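You operate a simulated robot arm through the tools that you are given. There is no shell and no other tool.

You run a simulated two-armed robot. Do the job below in one go: nothing can be reset, and whatever is moved stays where it is left.

Task
Peel the scuffed film off the drip tray's grid and cover that half with the fresh sheet.
Fine: lay the old film on the film board; smooth the new one with the felt block, square to the rim; put the block back. Set down upright: felt block. What is to be rubbed or washed off counts as gone when no trace of it is left.

The check looks at the end state, three seconds after you hand in, the way a careful person would. Anything else that was tipped, shoved, dropped, spilled or broken makes it a failure. Lids that push on must go on centred and level and be pressed home; caps that screw on are set level and turned clockwise until they are tight. Flat cloth is picked up by pressing the open fingertips on it (5 to 10 N) and closing them slowly along it; thin cloth reads only 2 to 8 mm in the jaws.

Robot
Two 7-joint arms with three-finger grippers on one trunk that stands fixed in place. Base frame: the origin is at the foot of the trunk, x ahead of it, y to its left, z up. Lengths are in mm, angles in rad, forces in N, time in s.
The left shoulder is at [70, 165, 1213], the right one opposite. With the tool pointing down near the work surface each hand reaches from about 320 to 860 mm from the base axis, measured 20 degrees to its own side. Payload 3.91 kg a hand.
Tool frame (each hand has its own): the origin (TCP) lies between the finger pads and is the grasp point; the fingertips stand 30 mm ahead of it; z points along the fingers, y is the line along which they close. The gripper opens to 116 mm. The gripper's body begins 73 mm behind the TCP.
Orientation is that of the tool frame in the base frame, as a unit quaternion [x, y, z, w]. With the fingers straight down and closing along the base's y, the tool's x points along the base's -x, its y along +y and its z along -z.

Tools
- The arms move only by the tool arm_command. It takes "left_plan", "right_plan" or both (then of equal length, played together; a hand with none holds still); each is a list of rows, each a list of 6 numbers: the shift along the tool's x, y, z in mm, then the turn, a rotation vector about the tool's x, y, z in rad. In form: [[dx, dy, dz, ax, ay, az], ...]. A call has 1 to 20 rows; each row is the pose to reach, as a shift and turn from the pose commanded when the call began, along the tool's axes at that moment. "left_grip" and "right_grip" are, for a hand that has rows, the finger opening in mm, from 0 to 116, set as the call begins (left out, the last holds). Rows are played at 5 a second. More than 50 mm and 0.15 rad between two rows, or a gripper value outside its range, and nothing of the call is played. A pose out of reach is approached as far as the arm can. The call stops where the force on the tool passes 40 N (or 10 N more than at its start, if that is more) or the arm is blocked; 0.2 s more then pass. The fingers move at their own pace (about 153 mm/s each) and stop on an object; they squeeze with about 44 N. The grip force told is the motor's: it shows also when the fingers shut on nothing. Time passes only in rows, and 0.2 s behind the last, so rows that repeat a pose let the fingers close. It gives the time, the measured TCP pose, the force on the tool (base axes), the opening and the grip force at its end, in the units of the frame above (readings bear some noise), with the torque about the TCP (base axes, N m) and any sound that the robot's microphone picked up.
- Cameras (640 x 400 px; columns grow to the right, rows downward): "scene" is now at [116, 52.5, 1518]; the picture's right is [0.60, -0.80, -0.00], its down [-0.55, -0.41, -0.73] and it looks along [0.58, 0.44, -0.68] (base axes); focal length 324 px, centre (320, 200). "left" rides on the left gripper at [75, 17, -88] in its tool frame; the picture's right is [-0.22, 0.97, 0.00], its down [-0.70, -0.16, -0.70] and it looks along [-0.68, -0.16, 0.71] (tool axes); focal length 247 px, centre (320, 200). "right" rides on the right gripper at [52, 56, -88] in its tool frame; the picture's right is [-0.73, 0.68, 0.00], its down [-0.49, -0.52, -0.70] and it looks along [-0.48, -0.51, 0.71] (tool axes); focal length 247 px, centre (320, 200). There is no depth. A picture from a camera that has moved, and an enlarged one, comes with that camera's place and axes in the base frame and with its lens.
- grab_frame(camera): a new picture of that camera. The clock stands still meanwhile.
- raise_lower(by): slides the trunk up (or, below 0, down) by that many mm; the arms and the scene camera ride with it, the base frame stays. It gives what a move gives, with no picture.
- aim_head(pan, tilt): turns the head with the scene camera to pan (to the left, within 1.501 rad either way) and tilt (down, from -0.506 to 1.204), counted from straight ahead of the robot. It gives what a move gives.
- zoom(camera, box): a new picture of the part [left, top, right, bottom] of that camera's present view, enlarged. The clock stands still meanwhile.
- finish_job(): hands the job in; it is judged then, once.

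Nothing tells you positions but the pictures and the camera data. Unless the task says otherwise, let go and move clear before handing in.

The tools are called as name(argument=value, ...) on one line, values as JSON. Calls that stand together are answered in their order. arm_command: Moves the arms, as the interface text tells. Its arguments: {"type":"object","properties":{"left_plan":{"type":"array","items":{"type":"array","items":{"type":"number"}}},"left_grip":{"type":"number"},"right_plan":{"type":"array","items":{"type":"array","items":{"type":"number"}}},"right_grip":{"type":"number"}},"required":[]} The other tools are called the same way: raise_lower (by) slides the trunk up or down; aim_head (pan, tilt) turns the head that bears the scene camera; grab_frame (camera) takes a picture; zoom (camera, box) takes an enlarged picture of a part of a camera's view; finish_job () hands the job in.

At the start:

```text
time_s: 0.0
left_tool_pos: [467.2, 562.7, 1204.7]
left_tool_rot: [0.0, 1.0, 0.0, 0.0]
left_wrist_force: [0.3, -0.1, -0.3]
left_wrist_torque: [-0.01, 0.02, -0.01]
left_gripper_width: 116.2
left_grasp_force: 0.0
right_tool_pos: [426.4, 81.2, 1116.2]
right_tool_rot: [0.0, 1.0, 0.0, 0.0]
right_wrist_force: [0.3, 0.3, 0.7]
right_wrist_torque: [-0.02, -0.01, 0.0]
right_gripper_width: 116.2
right_grasp_force: 0.1
trunk travel left (down, up): [-750.0, 90.0]
head pan, tilt: [0.644, 0.75]
```

scene: 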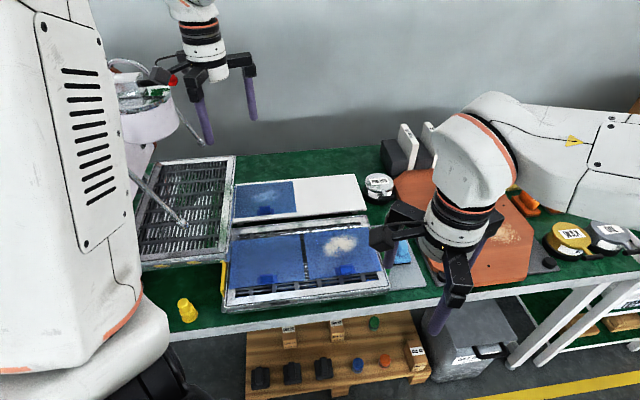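
right: 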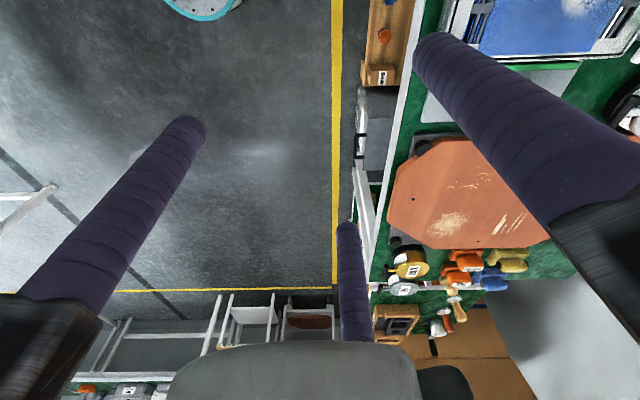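
left: 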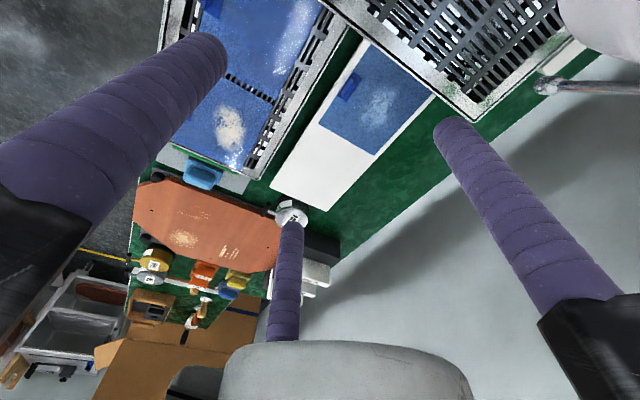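

I see a drip tray with two blue films (the right-hand one is scuffed with a pale patch), a white board behind it carrying another blue sheet, and the felt block, probably the blue thing right of the tray. I'll look closer before moving anything.

zoom(camera="scene", box=[200, 160, 440, 310])

zoom(camera="left", box=[120, 0, 440, 200])

zoom(camera="right", box=[380, 0, 640, 160])

```text
2.67 times, centred on (320, 235) of scene
camera zoom: at [116.0, 52.5, 1518.0], right [0.6, -0.8, 0.0], down [-0.55, -0.41, -0.73], along [0.58, 0.44, -0.68], focal length 864 px, centre (320, 107)
```

zoom: 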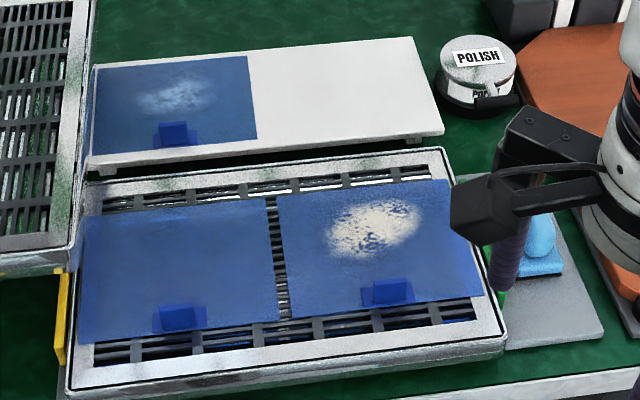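

```text
2.00 times, centred on (280, 100) of left
camera zoom: at [393.2, 580.1, 1292.7], right [0.22, 0.97, 0.0], down [0.7, -0.16, 0.7], along [0.68, -0.16, -0.71], focal length 494 px, centre (400, 400)
```

zoom: 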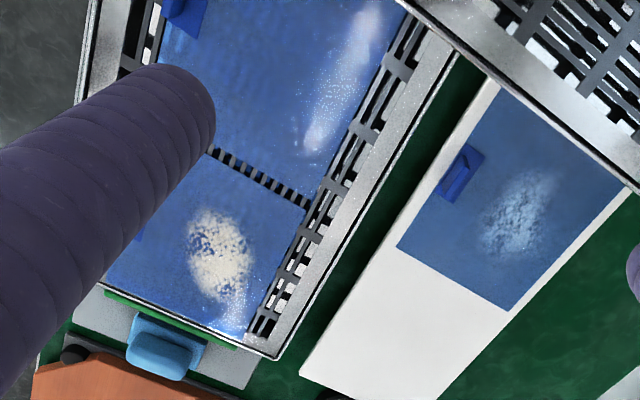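

```text
2.46 times, centred on (510, 80) of right
camera zoom: at [374.6, 137.3, 1203.3], right [0.73, 0.68, 0.0], down [0.49, -0.52, 0.7], along [0.48, -0.51, -0.71], focal length 608 px, centre (-148, 495)
```

zoom: 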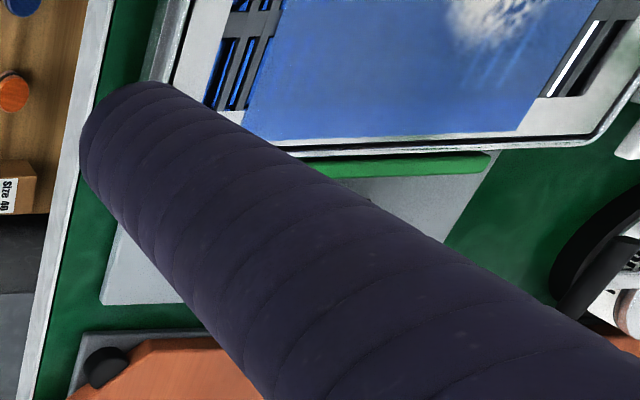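

The right hand blocks the view of the block and of the tray's right end, so I'll draw it to the right and look at the whole bench again.

arm_command(right_plan=[[0, -50, 0, 0, 0, 0], [0, -100, 0, 0, 0, 0], [0, -150, 0, 0, 0, 0], [0, -200, 0, 0, 0, 0], [0, -250, 0, 0, 0, 0], [0, -300, 0, 0, 0, 0]])

grab_frame(camera="scene")

grab_frame(camera="right")

```text
time_s: 1.4
left_tool_pos: [468.5, 562.0, 1206.4]
left_tool_rot: [0.0, 1.0, 0.001, 0.001]
left_wrist_force: [0.6, -0.5, 1.1]
left_wrist_torque: [0.04, 0.01, 0.03]
left_gripper_width: 116.1
left_grasp_force: 0.0
right_tool_pos: [425.9, -221.2, 1117.2]
right_tool_rot: [0.0, 1.0, 0.001, 0.0]
right_wrist_force: [0.0, -0.9, -0.2]
right_wrist_torque: [0.03, -0.02, 0.0]
right_gripper_width: 115.9
right_grasp_force: 0.0
trunk travel left (down, up): [-750.0, 90.0]
head pan, tilt: [0.644, 0.75]
```

```text
taken
camera scene: at [114.6, 50.1, 1518.3], right [0.6, -0.8, 0.0], down [-0.54, -0.41, -0.73], along [0.59, 0.44, -0.68], focal length 324 px, centre (320, 200)
```

scene: 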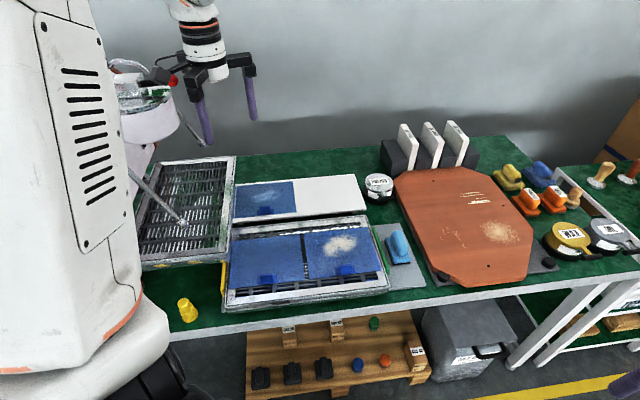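

```text
taken
camera right: at [373.7, -165.8, 1205.4], right [0.73, 0.68, 0.0], down [0.49, -0.52, 0.7], along [0.48, -0.51, -0.72], focal length 247 px, centre (320, 200)
```

right: 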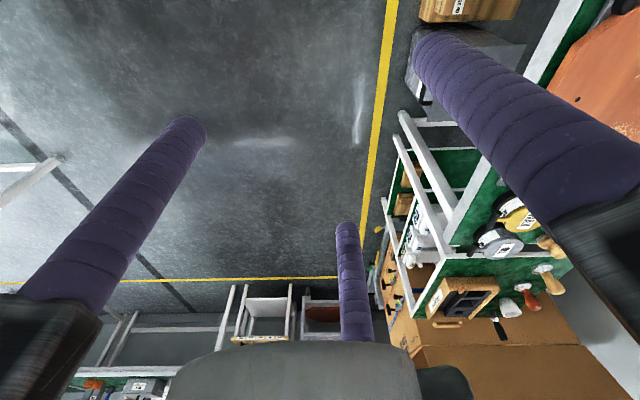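

zoom(camera="scene", box=[290, 180, 450, 280])

zoom(camera="scene", box=[200, 170, 360, 270])

zoom(camera="scene", box=[380, 110, 640, 280])

zoom(camera="scene", box=[200, 240, 400, 320])

```text
4.00 times, centred on (370, 230) of scene
camera zoom: at [114.6, 50.1, 1518.3], right [0.6, -0.8, 0.0], down [-0.54, -0.41, -0.73], along [0.59, 0.44, -0.68], focal length 1296 px, centre (120, 80)
```

zoom: 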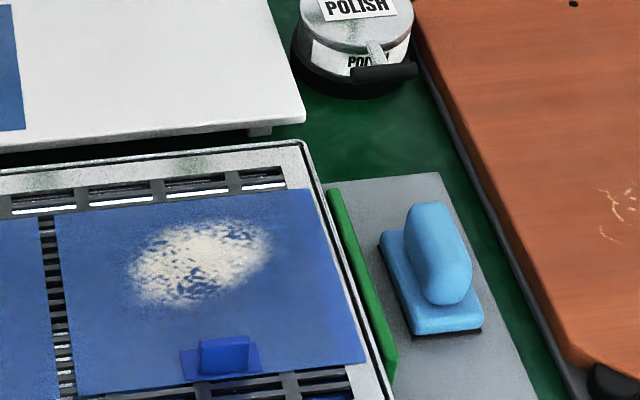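

```text
4.00 times, centred on (280, 220) of scene
camera zoom: at [114.6, 50.1, 1518.3], right [0.6, -0.8, 0.0], down [-0.54, -0.41, -0.73], along [0.59, 0.44, -0.68], focal length 1296 px, centre (480, 120)
```

zoom: 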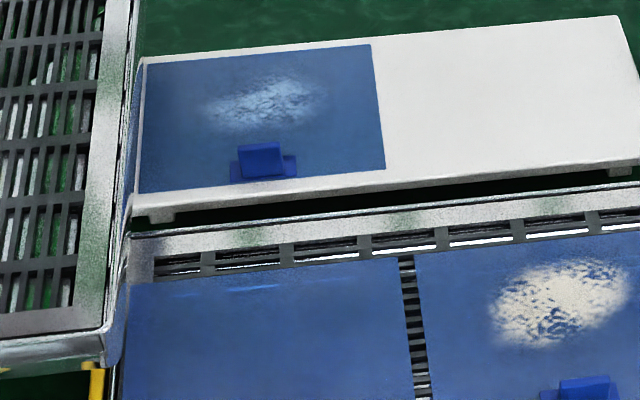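

```text
2.35 times, centred on (510, 195) of scene
camera zoom: at [114.6, 50.1, 1518.3], right [0.6, -0.8, 0.0], down [-0.54, -0.41, -0.73], along [0.59, 0.44, -0.68], focal length 762 px, centre (-127, 212)
```

zoom: 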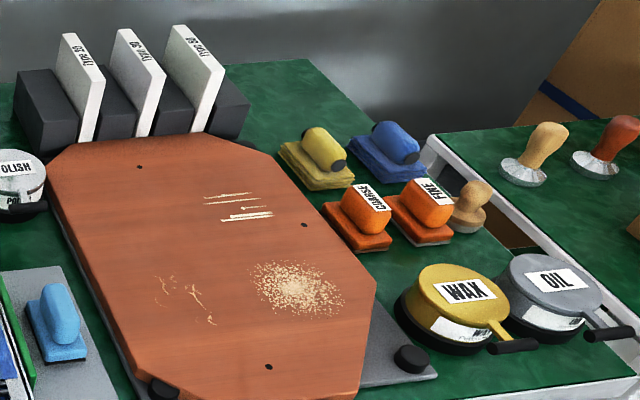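

```text
3.20 times, centred on (300, 280) of scene
camera zoom: at [114.6, 50.1, 1518.3], right [0.6, -0.8, 0.0], down [-0.54, -0.41, -0.73], along [0.59, 0.44, -0.68], focal length 1037 px, centre (384, -56)
```

zoom: 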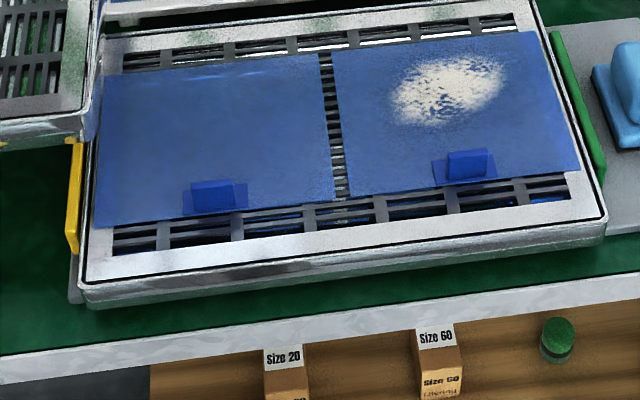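

The light-blue block with a dark underside on the grey mat, right of the tray, must be the felt block. The scuffed film is on the tray's right half, the fresh one lies on the left of the white board, and each film has a small blue tab. The tray seems turned about 45° to my base, so I'll bring the left hand in, turned to match, for a closer look.

arm_command(left_plan=[[6, -27, 26, 0, 0, 0.131], [12, -54, 52, 0, 0, 0.262], [18, -81, 78, 0, 0, 0.393], [24, -108, 104, 0, 0, 0.524], [30, -135, 130, 0, 0, 0.654], [37, -162, 156, 0, 0, 0.785]])

grab_frame(camera="left")

grab_frame(camera="scene")

```text
time_s: 2.8
left_tool_pos: [430.7, 402.6, 1048.4]
left_tool_rot: [0.384, 0.923, -0.001, 0.0]
left_wrist_force: [0.3, 0.9, -0.2]
left_wrist_torque: [0.01, 0.03, 0.03]
left_gripper_width: 116.0
left_grasp_force: 0.0
right_tool_pos: [427.8, -219.3, 1117.6]
right_tool_rot: [0.0, 1.0, 0.0, -0.001]
right_wrist_force: [-0.3, 0.2, 0.5]
right_wrist_torque: [0.01, 0.0, -0.02]
right_gripper_width: 115.7
right_grasp_force: 0.1
trunk travel left (down, up): [-750.0, 90.0]
head pan, tilt: [0.644, 0.75]
```

```text
taken
camera left: at [390.2, 466.0, 1135.9], right [0.85, 0.53, 0.0], down [0.38, -0.61, 0.7], along [0.37, -0.59, -0.71], focal length 247 px, centre (320, 200)
```

left: 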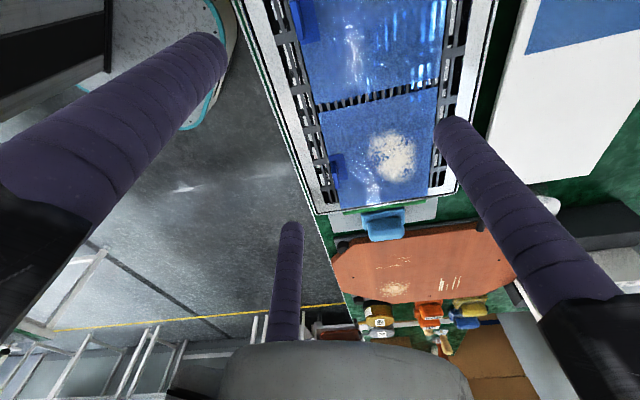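

```text
taken
camera scene: at [116.7, 52.3, 1518.0], right [0.6, -0.8, 0.0], down [-0.55, -0.41, -0.73], along [0.58, 0.44, -0.68], focal length 324 px, centre (320, 200)
```

scene: 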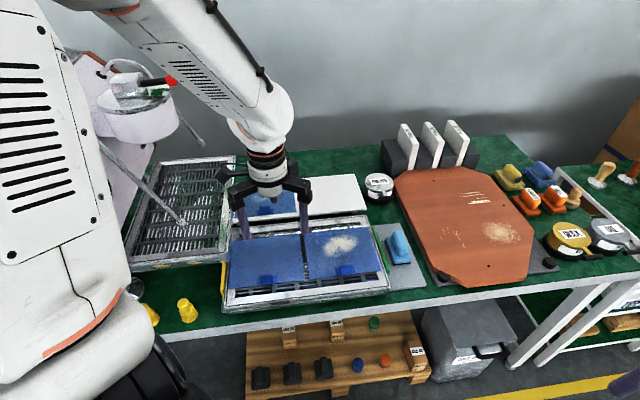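

zoom(camera="left", box=[290, 80, 490, 240])

zoom(camera="left", box=[230, 0, 490, 162])

```text
2.50 times, centred on (390, 160) of left
camera zoom: at [390.2, 466.0, 1135.9], right [0.85, 0.53, 0.0], down [0.38, -0.61, 0.7], along [0.37, -0.59, -0.71], focal length 617 px, centre (145, 300)
```

zoom: 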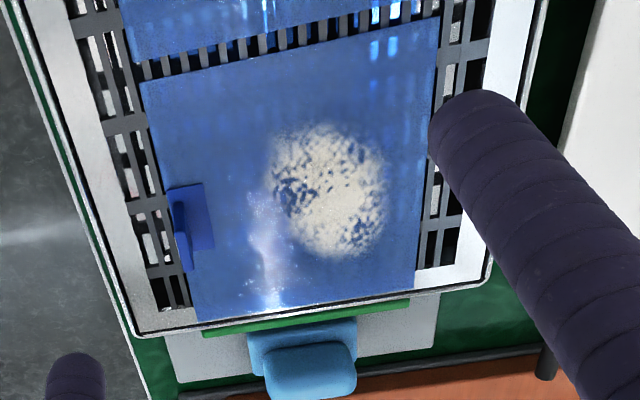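

```text
2.46 times, centred on (360, 81) of left
camera zoom: at [390.2, 466.0, 1135.9], right [0.85, 0.53, 0.0], down [0.38, -0.61, 0.7], along [0.37, -0.59, -0.71], focal length 608 px, centre (222, 493)
```

zoom: 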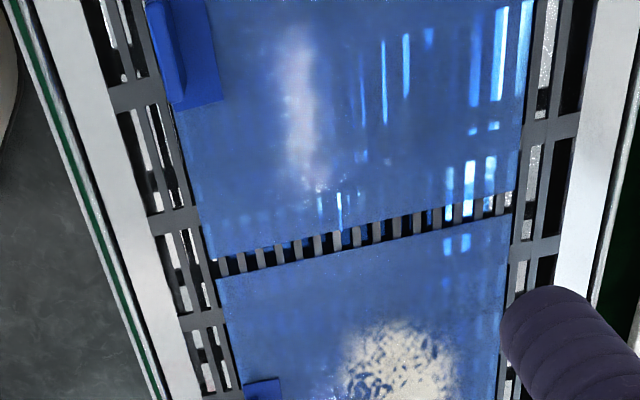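

The view confirms it: glare shifts with the viewpoint, but the cream scuff on the right-hand film is real, and the tray is turned by very nearly 45°. The scuffed film's tab is near (537, 279, ~840). I'll bring the left hand over it with the fingers partly closed for a close look.

arm_command(left_plan=[[-33, -2, 24, 0, 0, 0], [-65, -5, 47, 0, 0, 0], [-98, -7, 71, 0, 0, 0], [-130, -9, 94, 0, 0, 0], [-162.6, -11.6, 118, 0, 0, 0], [-162.6, -11.6, 118, 0, 0, 0]], left_grip=50)

grab_frame(camera="left")

zoom(camera="scene", box=[200, 160, 440, 310])

```text
time_s: 4.2
left_tool_pos: [537.8, 275.5, 930.4]
left_tool_rot: [0.382, 0.924, -0.001, 0.001]
left_wrist_force: [-0.1, 0.0, 0.6]
left_wrist_torque: [0.0, -0.05, 0.0]
left_gripper_width: 50.0
left_grasp_force: 0.0
right_tool_pos: [424.3, -220.2, 1118.1]
right_tool_rot: [0.0, 1.0, 0.0, -0.001]
right_wrist_force: [-1.0, 0.8, 0.8]
right_wrist_torque: [0.01, -0.06, 0.0]
right_gripper_width: 116.2
right_grasp_force: 0.1
trunk travel left (down, up): [-750.0, 90.0]
head pan, tilt: [0.644, 0.75]
```

```text
taken
camera left: at [496.9, 340.8, 1018.9], right [0.85, 0.53, 0.0], down [0.38, -0.61, 0.7], along [0.37, -0.59, -0.71], focal length 247 px, centre (320, 200)
```

left: 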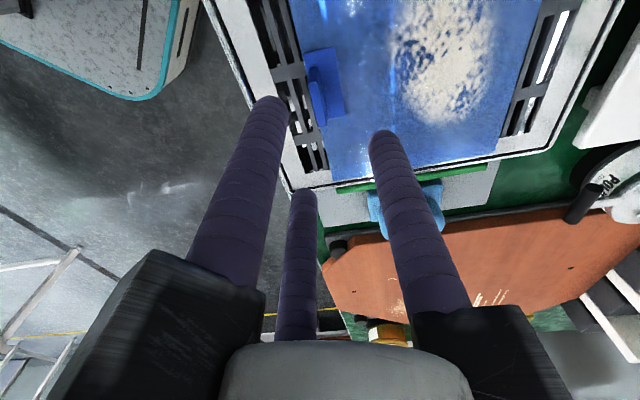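

```text
2.67 times, centred on (320, 235) of scene
camera zoom: at [114.6, 52.8, 1518.2], right [0.6, -0.8, 0.0], down [-0.54, -0.41, -0.73], along [0.59, 0.44, -0.68], focal length 864 px, centre (320, 107)
```

zoom: 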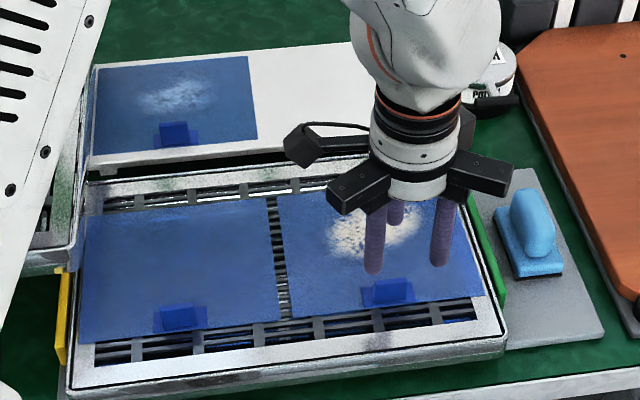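

zoom(camera="left", box=[260, 30, 420, 150])

zoom(camera="scene", box=[310, 230, 390, 290])

```text
3.33 times, centred on (340, 90) of left
camera zoom: at [496.9, 340.8, 1018.9], right [0.85, 0.53, 0.0], down [0.38, -0.61, 0.7], along [0.37, -0.59, -0.71], focal length 823 px, centre (253, 567)
```

zoom: 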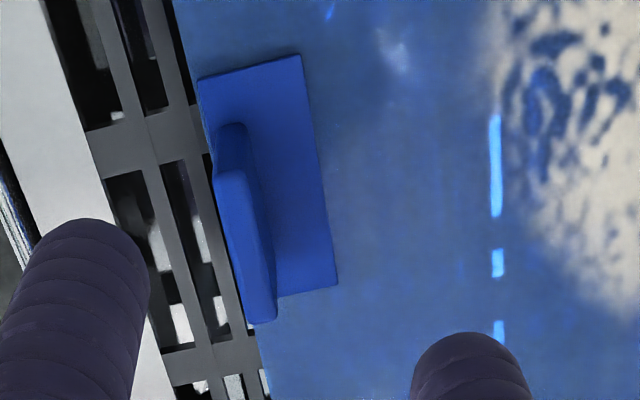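

```text
6.67 times, centred on (350, 260) of scene
camera zoom: at [114.6, 52.8, 1518.2], right [0.6, -0.8, 0.0], down [-0.54, -0.41, -0.73], along [0.59, 0.44, -0.68], focal length 2160 px, centre (120, -200)
```

zoom: 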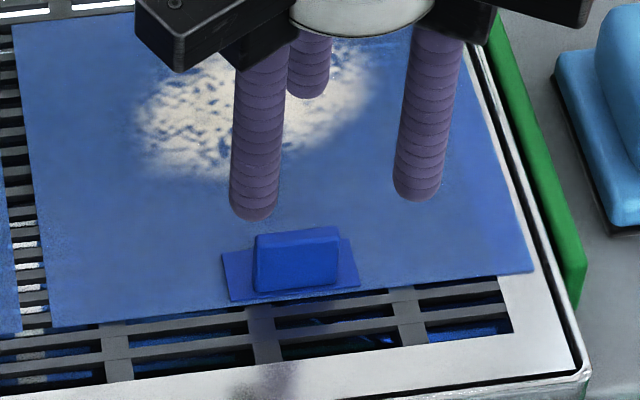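

The scuffed film's tab is a blue upright lug about 30 mm wide, 6 mm thick and 28 mm tall, standing on a flat plate at the film's front edge. It's about 8 mm to the tray's left of where the hand is now. I'll shift over it and come part way down to check.

arm_command(left_plan=[[8, 0.6, 10, 0, 0, 0], [8, 0.6, 32, 0, 0, 0], [8, 0.6, 32, 0, 0, 0]])

zoom(camera="left", box=[240, 60, 400, 180])

zoom(camera="scene", box=[310, 230, 390, 290])

```text
time_s: 5.0
left_tool_pos: [531.7, 282.7, 897.0]
left_tool_rot: [0.382, 0.924, 0.001, 0.001]
left_wrist_force: [-0.3, -1.3, 0.5]
left_wrist_torque: [0.0, -0.02, -0.03]
left_gripper_width: 50.2
left_grasp_force: 0.2
right_tool_pos: [426.7, -220.0, 1117.8]
right_tool_rot: [0.001, 1.0, -0.001, 0.0]
right_wrist_force: [-0.7, 1.0, -0.3]
right_wrist_torque: [-0.01, -0.03, -0.02]
right_gripper_width: 116.1
right_grasp_force: 0.0
trunk travel left (down, up): [-750.0, 90.0]
head pan, tilt: [0.644, 0.75]
```

```text
3.33 times, centred on (320, 120) of left
camera zoom: at [491.1, 348.1, 986.7], right [0.85, 0.53, 0.0], down [0.38, -0.61, 0.7], along [0.37, -0.59, -0.71], focal length 823 px, centre (320, 467)
```

zoom: 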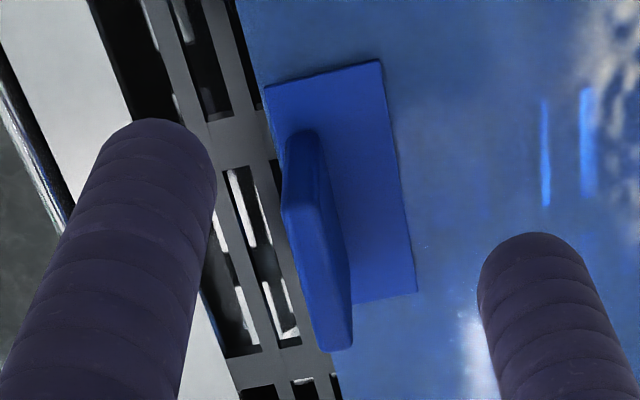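

```text
6.67 times, centred on (350, 260) of scene
camera zoom: at [115.7, 51.9, 1518.1], right [0.6, -0.8, 0.0], down [-0.55, -0.41, -0.73], along [0.58, 0.44, -0.68], focal length 2160 px, centre (120, -200)
```

zoom: 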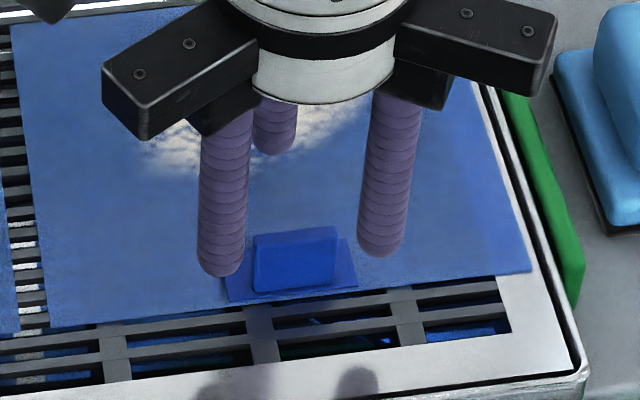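

The lug sits between the fingers as intended, so I'll go down around it and then close.

arm_command(left_plan=[[0, 0, 10, 0, 0, 0], [0, 0, 20, 0, 0, 0], [0, 0, 27, 0, 0, 0], [0, 0, 27, 0, 0, 0]])

zoom(camera="left", box=[240, 80, 400, 200])

zoom(camera="scene", box=[310, 230, 390, 290])

```text
time_s: 6.0
left_tool_pos: [533.2, 285.0, 871.1]
left_tool_rot: [0.383, 0.924, 0.0, 0.001]
left_wrist_force: [0.6, 0.1, -0.5]
left_wrist_torque: [0.04, -0.01, -0.01]
left_gripper_width: 50.3
left_grasp_force: 0.0
right_tool_pos: [427.3, -219.9, 1118.0]
right_tool_rot: [0.001, 1.0, 0.0, -0.002]
right_wrist_force: [-0.3, -0.6, 0.5]
right_wrist_torque: [0.0, 0.01, -0.03]
right_gripper_width: 116.2
right_grasp_force: 0.1
trunk travel left (down, up): [-750.0, 90.0]
head pan, tilt: [0.644, 0.75]
```

```text
3.33 times, centred on (320, 140) of left
camera zoom: at [493.0, 348.9, 959.6], right [0.85, 0.53, 0.0], down [0.38, -0.61, 0.7], along [0.37, -0.59, -0.71], focal length 823 px, centre (320, 400)
```

zoom: 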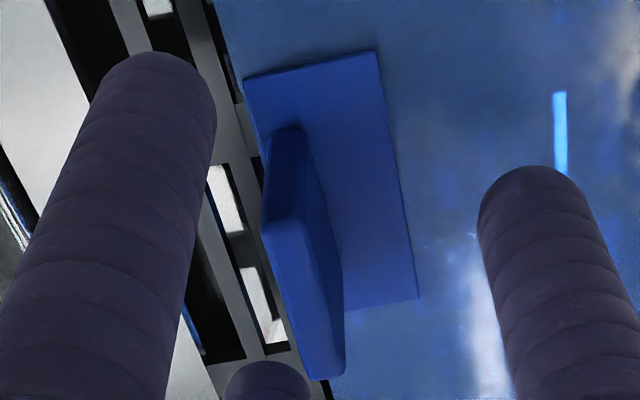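

```text
6.67 times, centred on (350, 260) of scene
camera zoom: at [116.0, 52.2, 1518.0], right [0.6, -0.8, 0.0], down [-0.55, -0.41, -0.73], along [0.58, 0.44, -0.68], focal length 2160 px, centre (120, -200)
```

zoom: 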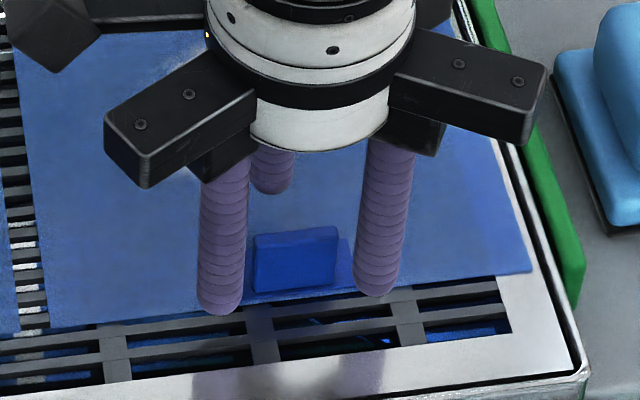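

arm_command(left_plan=[[0, 0, 0, 0, 0, 0], [0, 0, 0, 0, 0, 0], [0, 0, 0, 0, 0, 0], [0, 0, 0, 0, 0, 0]], left_grip=0)

zoom(camera="left", box=[240, 80, 400, 200])

zoom(camera="scene", box=[310, 230, 390, 290])

```text
time_s: 7.0
left_tool_pos: [534.1, 285.0, 871.4]
left_tool_rot: [0.382, 0.924, 0.001, 0.001]
left_wrist_force: [1.5, -2.5, 0.9]
left_wrist_torque: [0.01, -0.08, -0.31]
left_gripper_width: 10.7
left_grasp_force: 44.0
right_tool_pos: [427.0, -220.4, 1117.3]
right_tool_rot: [0.001, 1.0, 0.0, 0.0]
right_wrist_force: [-0.6, 0.5, 0.2]
right_wrist_torque: [0.01, -0.04, 0.0]
right_gripper_width: 116.0
right_grasp_force: 0.1
trunk travel left (down, up): [-750.0, 90.0]
head pan, tilt: [0.644, 0.75]
```

```text
3.33 times, centred on (320, 140) of left
camera zoom: at [492.8, 348.9, 960.1], right [0.85, 0.53, 0.0], down [0.38, -0.61, 0.7], along [0.37, -0.59, -0.71], focal length 823 px, centre (320, 400)
```

zoom: 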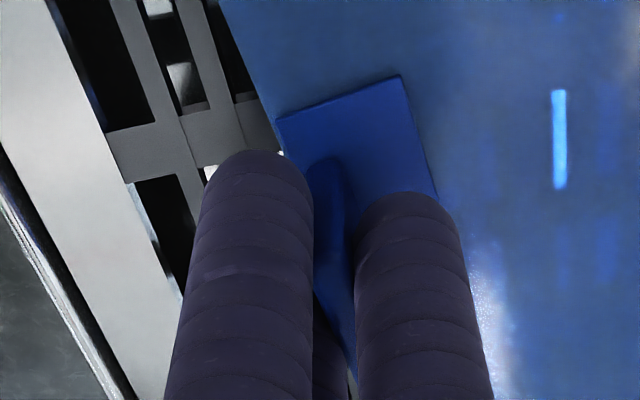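

```text
6.67 times, centred on (350, 260) of scene
camera zoom: at [115.6, 51.9, 1518.1], right [0.6, -0.8, 0.0], down [-0.55, -0.41, -0.73], along [0.58, 0.44, -0.68], focal length 2160 px, centre (120, -200)
```

zoom: 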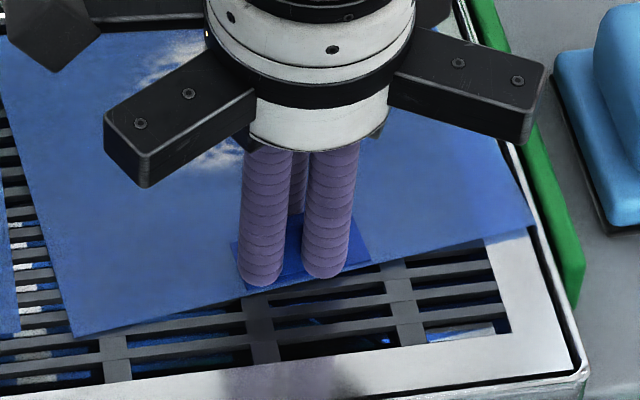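

The lug is gripped (10.7 mm, 44 N), and the film twisted a few degrees as the fingers closed, so it isn't stuck hard. I'll lift a little, tilting the front edge up, to see whether the film is stiff or bends.

arm_command(left_plan=[[0, 0, -4, 0, 0, 0], [0, 0, -8, 0, 0, 0], [0, 0, -13, 0, 0, 0], [0, 0, -18, 0, 0, 0], [0, 0, -24, 0, 0, 0], [0, 0, -30, 0, 0, 0]])

grab_frame(camera="left")

zoom(camera="scene", box=[200, 160, 440, 310])

```text
time_s: 8.4
left_tool_pos: [533.3, 283.6, 901.9]
left_tool_rot: [0.382, 0.924, 0.001, 0.0]
left_wrist_force: [0.4, 0.1, -0.5]
left_wrist_torque: [-0.02, 0.0, -0.02]
left_gripper_width: 9.2
left_grasp_force: 43.7
right_tool_pos: [425.5, -219.3, 1118.5]
right_tool_rot: [0.0, 1.0, 0.001, 0.0]
right_wrist_force: [0.0, 0.2, -0.2]
right_wrist_torque: [0.0, 0.03, 0.0]
right_gripper_width: 116.0
right_grasp_force: 0.1
trunk travel left (down, up): [-750.0, 90.0]
head pan, tilt: [0.644, 0.75]
```

```text
taken
camera left: at [492.0, 348.5, 990.0], right [0.85, 0.53, 0.0], down [0.38, -0.61, 0.7], along [0.37, -0.59, -0.71], focal length 247 px, centre (320, 200)
```

left: 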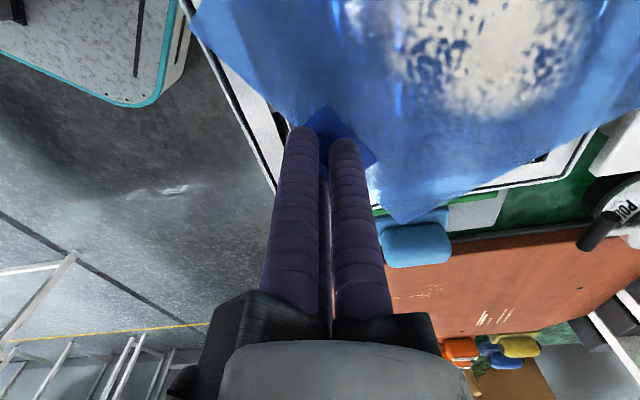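

```text
2.67 times, centred on (320, 235) of scene
camera zoom: at [115.9, 52.2, 1518.0], right [0.6, -0.8, 0.0], down [-0.55, -0.41, -0.73], along [0.58, 0.44, -0.68], focal length 864 px, centre (320, 107)
```

zoom: 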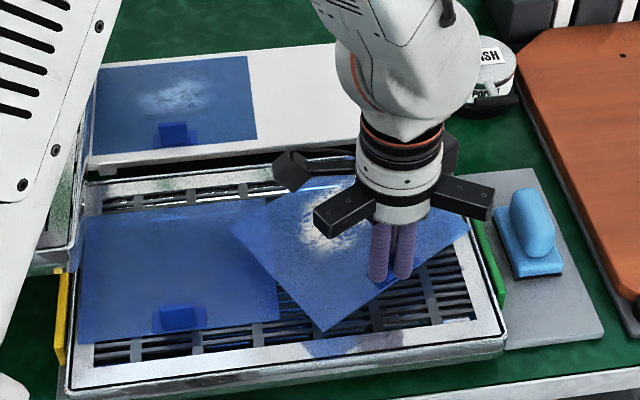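

zoom(camera="left", box=[260, 80, 420, 200])

zoom(camera="scene", box=[270, 200, 400, 290])

```text
3.33 times, centred on (340, 140) of left
camera zoom: at [492.0, 348.5, 990.0], right [0.85, 0.53, 0.0], down [0.38, -0.61, 0.7], along [0.37, -0.59, -0.71], focal length 823 px, centre (253, 400)
```

zoom: 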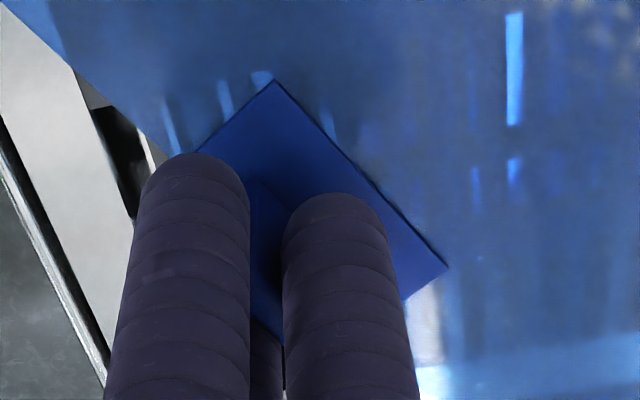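

```text
4.44 times, centred on (335, 245) of scene
camera zoom: at [115.9, 52.2, 1518.0], right [0.6, -0.8, 0.0], down [-0.55, -0.41, -0.73], along [0.58, 0.44, -0.68], focal length 1440 px, centre (253, 0)
```

zoom: 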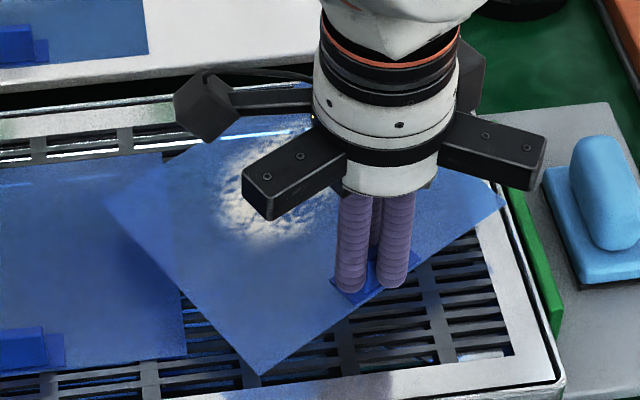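

The film is flexible and light, and it swung about 35° in the grip, because this gripper actually has three round fingers and the lug wasn't centred between them. It's held, though, so I'll lift it straight up and clear.

arm_command(left_plan=[[0, 0, -15, 0, 0, 0], [0, 0, -30, 0, 0, 0], [0, 0, -50, 0, 0, 0], [0, 0, -70, 0, 0, 0], [0, 0, -90, 0, 0, 0], [0, 0, -110, 0, 0, 0], [0, 0, -130, 0, 0, 0], [0, 0, -150, 0, 0, 0], [0, 0, -170, 0, 0, 0], [0, 0, -170, 0, 0, 0]])

grab_frame(camera="left")

grab_frame(camera="scene")

```text
time_s: 10.6
left_tool_pos: [532.5, 283.0, 1071.8]
left_tool_rot: [0.383, 0.924, 0.0, 0.0]
left_wrist_force: [0.1, -0.1, 0.0]
left_wrist_torque: [-0.01, 0.03, 0.01]
left_gripper_width: 9.1
left_grasp_force: 44.1
right_tool_pos: [427.3, -219.4, 1117.2]
right_tool_rot: [0.001, 1.0, 0.0, -0.002]
right_wrist_force: [0.4, -0.2, 0.3]
right_wrist_torque: [0.03, 0.0, -0.02]
right_gripper_width: 115.9
right_grasp_force: 0.1
trunk travel left (down, up): [-750.0, 90.0]
head pan, tilt: [0.644, 0.75]
```

```text
taken
camera left: at [491.7, 348.4, 1160.7], right [0.85, 0.53, 0.0], down [0.38, -0.61, 0.7], along [0.37, -0.59, -0.71], focal length 247 px, centre (320, 200)
```

left: 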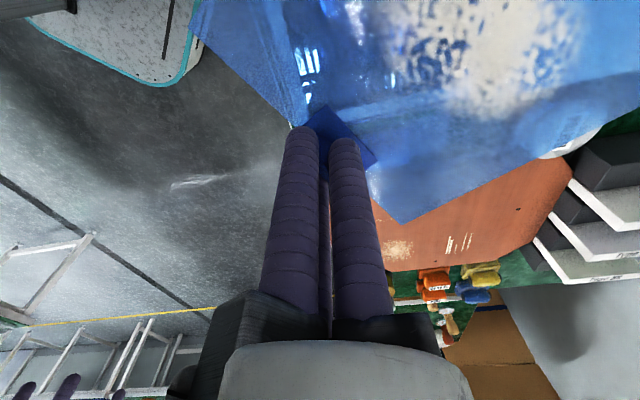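

```text
taken
camera scene: at [116.4, 52.5, 1518.0], right [0.6, -0.8, 0.0], down [-0.55, -0.41, -0.73], along [0.58, 0.44, -0.68], focal length 324 px, centre (320, 200)
```

scene: 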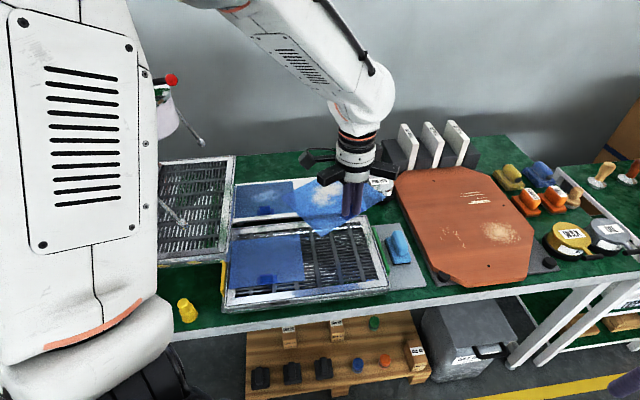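

zoom(camera="scene", box=[200, 160, 440, 310])

zoom(camera="scene", box=[280, 160, 420, 260])

```text
2.67 times, centred on (320, 235) of scene
camera zoom: at [116.4, 52.5, 1518.0], right [0.6, -0.8, 0.0], down [-0.55, -0.41, -0.73], along [0.58, 0.44, -0.68], focal length 864 px, centre (320, 107)
```

zoom: 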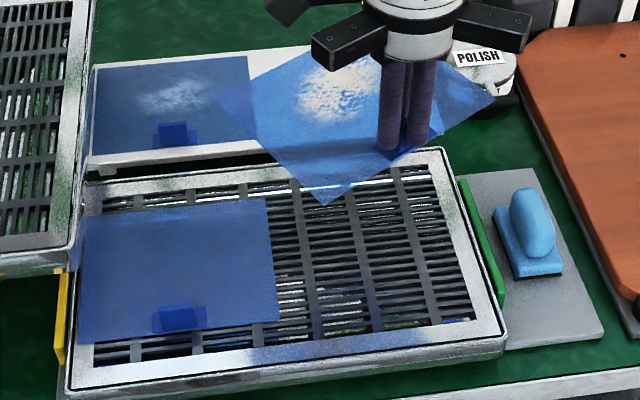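

```text
4.00 times, centred on (350, 210) of scene
camera zoom: at [116.4, 52.5, 1518.0], right [0.6, -0.8, 0.0], down [-0.55, -0.41, -0.73], along [0.58, 0.44, -0.68], focal length 1296 px, centre (200, 160)
```

zoom: 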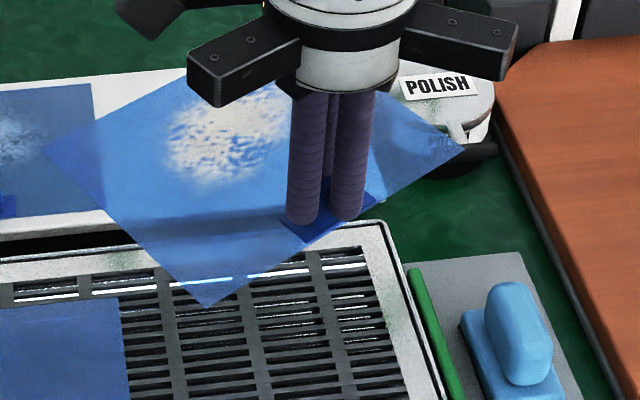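

The left film hasn't moved, and the old film hangs nearly flat from the lug, 30° out of square with the tray. I take the free right half of the film board to be centred near (752, 492, 829). I'll carry the film over it and turn the wrist to square it up.

arm_command(left_plan=[[0, 38, 0, 0, 0, 0.078], [1, 77, 10, 0, 0, 0.156], [2, 116, 25, 0, 0, 0.234], [2, 155, 40, 0, 0, 0.312], [3, 194, 55, 0, 0, 0.39], [3.5, 232, 71, 0, 0, 0.468], [3.5, 232, 71, 0, 0, 0.545], [3.5, 232, 71, 0, 0, 0.545]])

grab_frame(camera="left")

zoom(camera="scene", box=[200, 130, 440, 280])

```text
time_s: 12.4
left_tool_pos: [693.7, 450.0, 1000.6]
left_tool_rot: [0.618, 0.786, -0.001, 0.0]
left_wrist_force: [-1.0, -0.4, -0.6]
left_wrist_torque: [-0.01, 0.03, 0.0]
left_gripper_width: 8.9
left_grasp_force: 44.0
right_tool_pos: [425.7, -220.0, 1117.5]
right_tool_rot: [0.0, 1.0, 0.001, 0.0]
right_wrist_force: [0.6, -0.3, 0.3]
right_wrist_torque: [0.01, -0.02, 0.01]
right_gripper_width: 115.9
right_grasp_force: 0.0
trunk travel left (down, up): [-750.0, 90.0]
head pan, tilt: [0.644, 0.75]
```

```text
taken
camera left: at [693.0, 526.4, 1089.3], right [1.0, 0.01, 0.0], down [0.01, -0.71, 0.7], along [0.01, -0.7, -0.71], focal length 247 px, centre (320, 200)
```

left: 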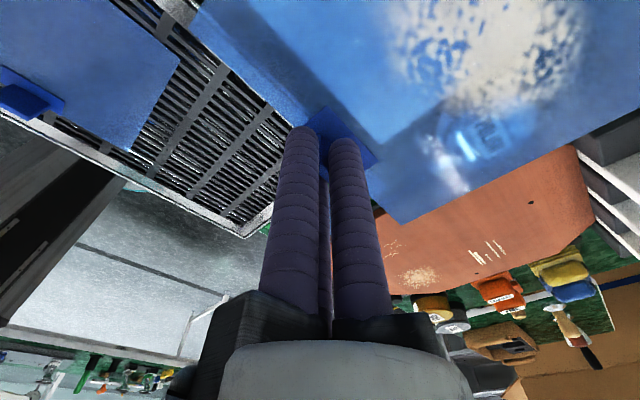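

```text
2.67 times, centred on (320, 205) of scene
camera zoom: at [116.1, 52.2, 1518.0], right [0.6, -0.8, 0.0], down [-0.55, -0.41, -0.73], along [0.58, 0.44, -0.68], focal length 864 px, centre (320, 187)
```

zoom: 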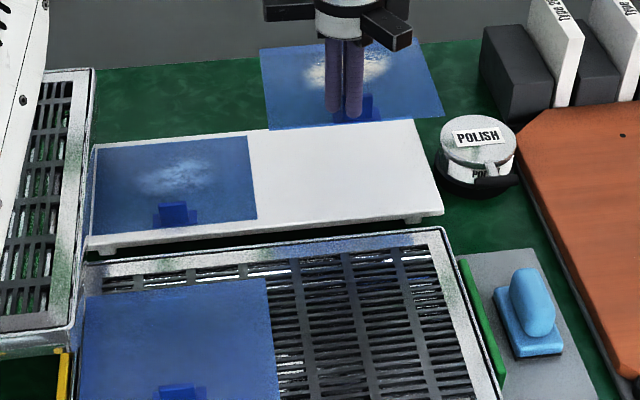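

The film is now square with the board and nearly over its free half. I'll lower it most of the way, nudging it a few mm back.

arm_command(left_plan=[[-0.6, 5, 30, 0, 0, 0], [-0.6, 5, 60, 0, 0, 0], [-0.6, 5, 90, 0, 0, 0], [-0.6, 5, 110, 0, 0, 0], [-0.6, 5, 120, 0, 0, 0], [-0.6, 5, 120, 0, 0, 0]])

grab_frame(camera="left")

zoom(camera="scene", box=[200, 130, 440, 280])

```text
time_s: 13.8
left_tool_pos: [699.0, 450.4, 880.6]
left_tool_rot: [0.617, 0.787, 0.0, 0.0]
left_wrist_force: [-1.2, -0.9, 0.2]
left_wrist_torque: [0.0, 0.02, -0.01]
left_gripper_width: 9.1
left_grasp_force: 44.5
right_tool_pos: [427.0, -220.9, 1117.3]
right_tool_rot: [0.001, 1.0, 0.0, 0.001]
right_wrist_force: [0.8, -0.7, -0.7]
right_wrist_torque: [-0.03, -0.01, 0.04]
right_gripper_width: 115.9
right_grasp_force: 0.1
trunk travel left (down, up): [-750.0, 90.0]
head pan, tilt: [0.644, 0.75]
```

```text
taken
camera left: at [697.9, 527.0, 968.3], right [1.0, 0.01, 0.0], down [0.01, -0.71, 0.7], along [0.01, -0.7, -0.71], focal length 247 px, centre (320, 200)
```

left: 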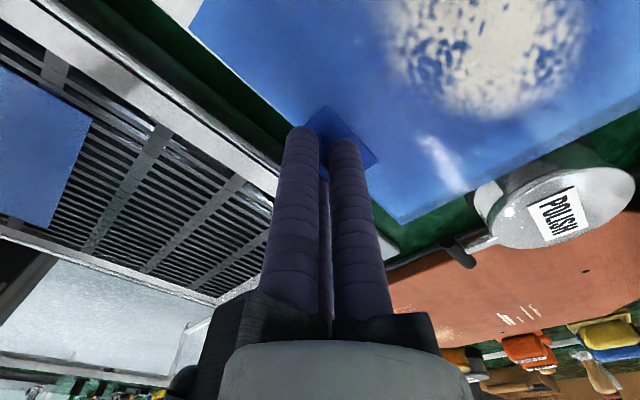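

```text
2.67 times, centred on (320, 205) of scene
camera zoom: at [115.9, 52.3, 1518.1], right [0.6, -0.8, 0.0], down [-0.55, -0.41, -0.73], along [0.58, 0.44, -0.68], focal length 864 px, centre (320, 187)
```

zoom: 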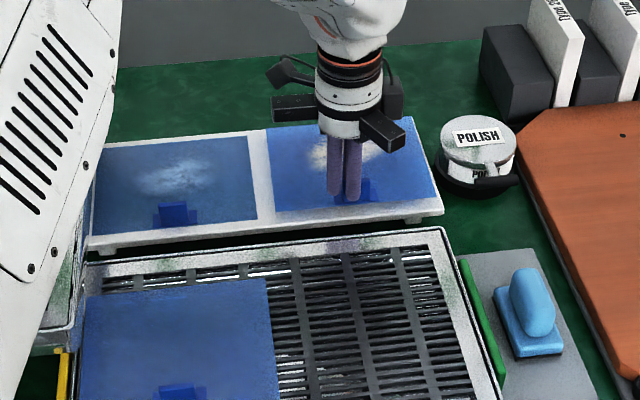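

arm_command(left_plan=[[0, 1, 4, 0, 0, 0], [-0.5, 2, 8, 0, 0, 0], [-0.5, 2, 11, 0, 0, 0], [-0.5, 2, 11, 0, 0, 0]])

zoom(camera="left", box=[200, 40, 440, 190])

zoom(camera="scene", box=[280, 165, 380, 225])

```text
time_s: 14.8
left_tool_pos: [701.3, 451.5, 868.9]
left_tool_rot: [0.618, 0.786, 0.0, 0.0]
left_wrist_force: [0.3, 0.3, 0.3]
left_wrist_torque: [-0.01, -0.02, -0.01]
left_gripper_width: 9.4
left_grasp_force: 44.5
right_tool_pos: [426.9, -219.7, 1117.6]
right_tool_rot: [0.0, 1.0, 0.0, 0.0]
right_wrist_force: [0.1, -0.3, 0.2]
right_wrist_torque: [0.04, -0.03, -0.03]
right_gripper_width: 116.3
right_grasp_force: 0.1
trunk travel left (down, up): [-750.0, 90.0]
head pan, tilt: [0.644, 0.75]
```

```text
2.67 times, centred on (320, 115) of left
camera zoom: at [699.8, 527.3, 957.4], right [1.0, 0.01, 0.0], down [0.01, -0.71, 0.7], along [0.01, -0.7, -0.71], focal length 659 px, centre (320, 427)
```

zoom: 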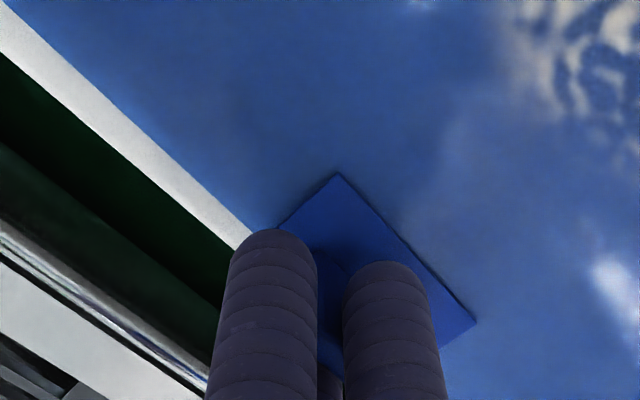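

```text
6.40 times, centred on (330, 195) of scene
camera zoom: at [116.1, 52.4, 1518.0], right [0.6, -0.8, 0.0], down [-0.55, -0.41, -0.73], along [0.58, 0.44, -0.68], focal length 2074 px, centre (256, 232)
```

zoom: 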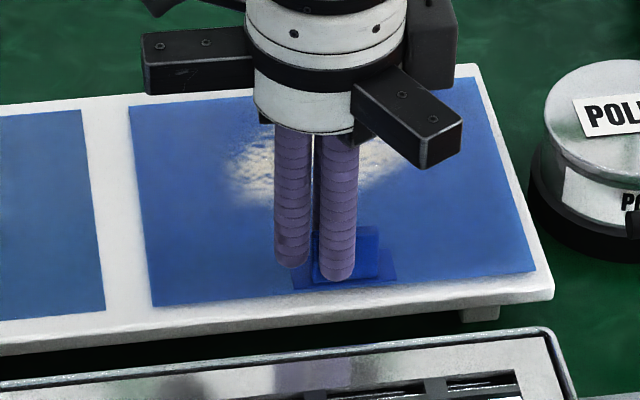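

The film lies on the board's right half with even margins. I'll go a touch lower until it makes contact, then open.

arm_command(left_plan=[[0, 0, 1.5, 0, 0, 0], [0, 0, 3, 0, 0, 0], [0, 0, 3, 0, 0, 0]])

zoom(camera="scene", box=[280, 165, 380, 225])

```text
time_s: 15.6
left_tool_pos: [701.5, 452.0, 865.4]
left_tool_rot: [0.617, 0.787, 0.0, 0.0]
left_wrist_force: [-0.2, 0.3, 3.6]
left_wrist_torque: [0.2, 0.18, 0.0]
left_gripper_width: 9.1
left_grasp_force: 44.5
right_tool_pos: [426.4, -220.5, 1116.6]
right_tool_rot: [0.001, 1.0, 0.0, 0.0]
right_wrist_force: [-0.5, -0.3, -0.2]
right_wrist_torque: [0.03, 0.03, -0.02]
right_gripper_width: 115.9
right_grasp_force: 0.0
trunk travel left (down, up): [-750.0, 90.0]
head pan, tilt: [0.644, 0.75]
```

```text
6.40 times, centred on (330, 195) of scene
camera zoom: at [115.7, 52.0, 1518.1], right [0.6, -0.8, 0.0], down [-0.55, -0.41, -0.73], along [0.58, 0.44, -0.68], focal length 2074 px, centre (256, 232)
```

zoom: 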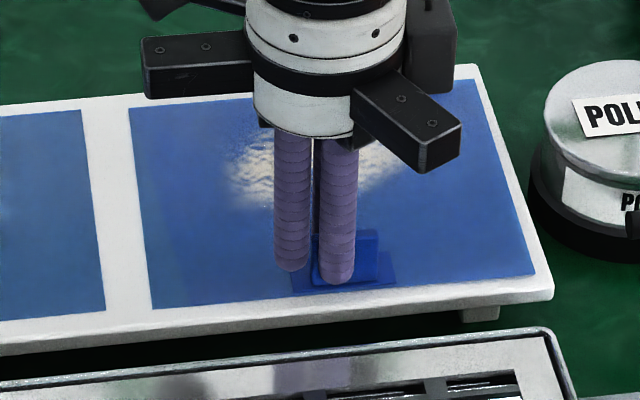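

Light contact at 3.6 N, so I'll release and rise.

arm_command(left_plan=[[0, 0, -1, 0, 0, 0], [0, 0, -1, 0, 0, 0], [0, 0, -1, 0, 0, 0]], left_grip=50)

arm_command(left_plan=[[0, 0, -15, 0, 0, 0], [0, 0, -40, 0, 0, 0], [0, 0, -80, 0, 0, 0], [0, 0, -120, 0, 0, 0], [0, 0, -150, 0, 0, 0], [0, 0, -150, 0, 0, 0]])

zoom(camera="scene", box=[200, 130, 440, 280])

grab_frame(camera="left")

```text
time_s: 16.4
left_tool_pos: [701.8, 451.9, 867.5]
left_tool_rot: [0.617, 0.787, 0.0, 0.0]
left_wrist_force: [-0.1, 0.5, -0.1]
left_wrist_torque: [-0.02, 0.01, 0.0]
left_gripper_width: 50.1
left_grasp_force: 0.1
right_tool_pos: [427.3, -220.4, 1117.3]
right_tool_rot: [0.001, 1.0, 0.001, -0.001]
right_wrist_force: [-0.1, 0.1, 0.1]
right_wrist_torque: [-0.01, 0.0, 0.0]
right_gripper_width: 115.9
right_grasp_force: 0.1
trunk travel left (down, up): [-750.0, 90.0]
head pan, tilt: [0.644, 0.75]
```

```text
time_s: 17.8
left_tool_pos: [701.9, 451.0, 1017.5]
left_tool_rot: [0.617, 0.787, 0.001, 0.001]
left_wrist_force: [-0.9, 0.8, -0.3]
left_wrist_torque: [-0.01, 0.04, -0.02]
left_gripper_width: 50.1
left_grasp_force: 0.0
right_tool_pos: [427.2, -219.3, 1117.3]
right_tool_rot: [-0.001, 1.0, 0.0, -0.001]
right_wrist_force: [-0.6, -0.8, 0.6]
right_wrist_torque: [0.01, 0.02, 0.01]
right_gripper_width: 116.1
right_grasp_force: 0.1
trunk travel left (down, up): [-750.0, 90.0]
head pan, tilt: [0.644, 0.75]
```

```text
2.67 times, centred on (320, 205) of scene
camera zoom: at [116.6, 52.6, 1518.0], right [0.6, -0.8, 0.0], down [-0.55, -0.41, -0.73], along [0.58, 0.44, -0.68], focal length 864 px, centre (320, 187)
```

zoom: 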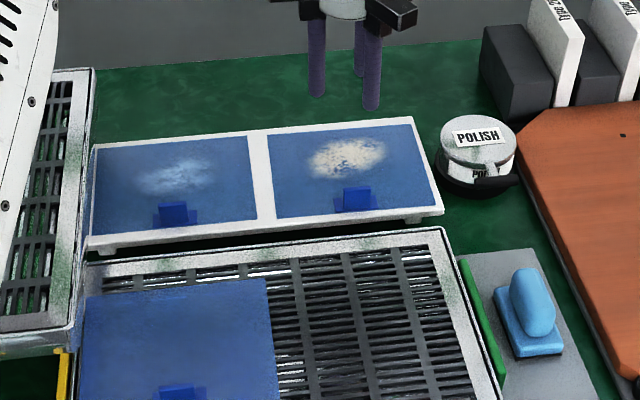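

```text
taken
camera left: at [700.9, 527.6, 1105.5], right [1.0, 0.01, 0.0], down [0.01, -0.71, 0.7], along [0.01, -0.7, -0.71], focal length 247 px, centre (320, 200)
```

left: 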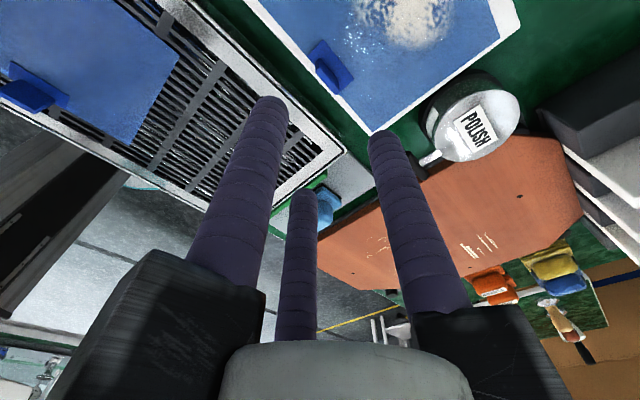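

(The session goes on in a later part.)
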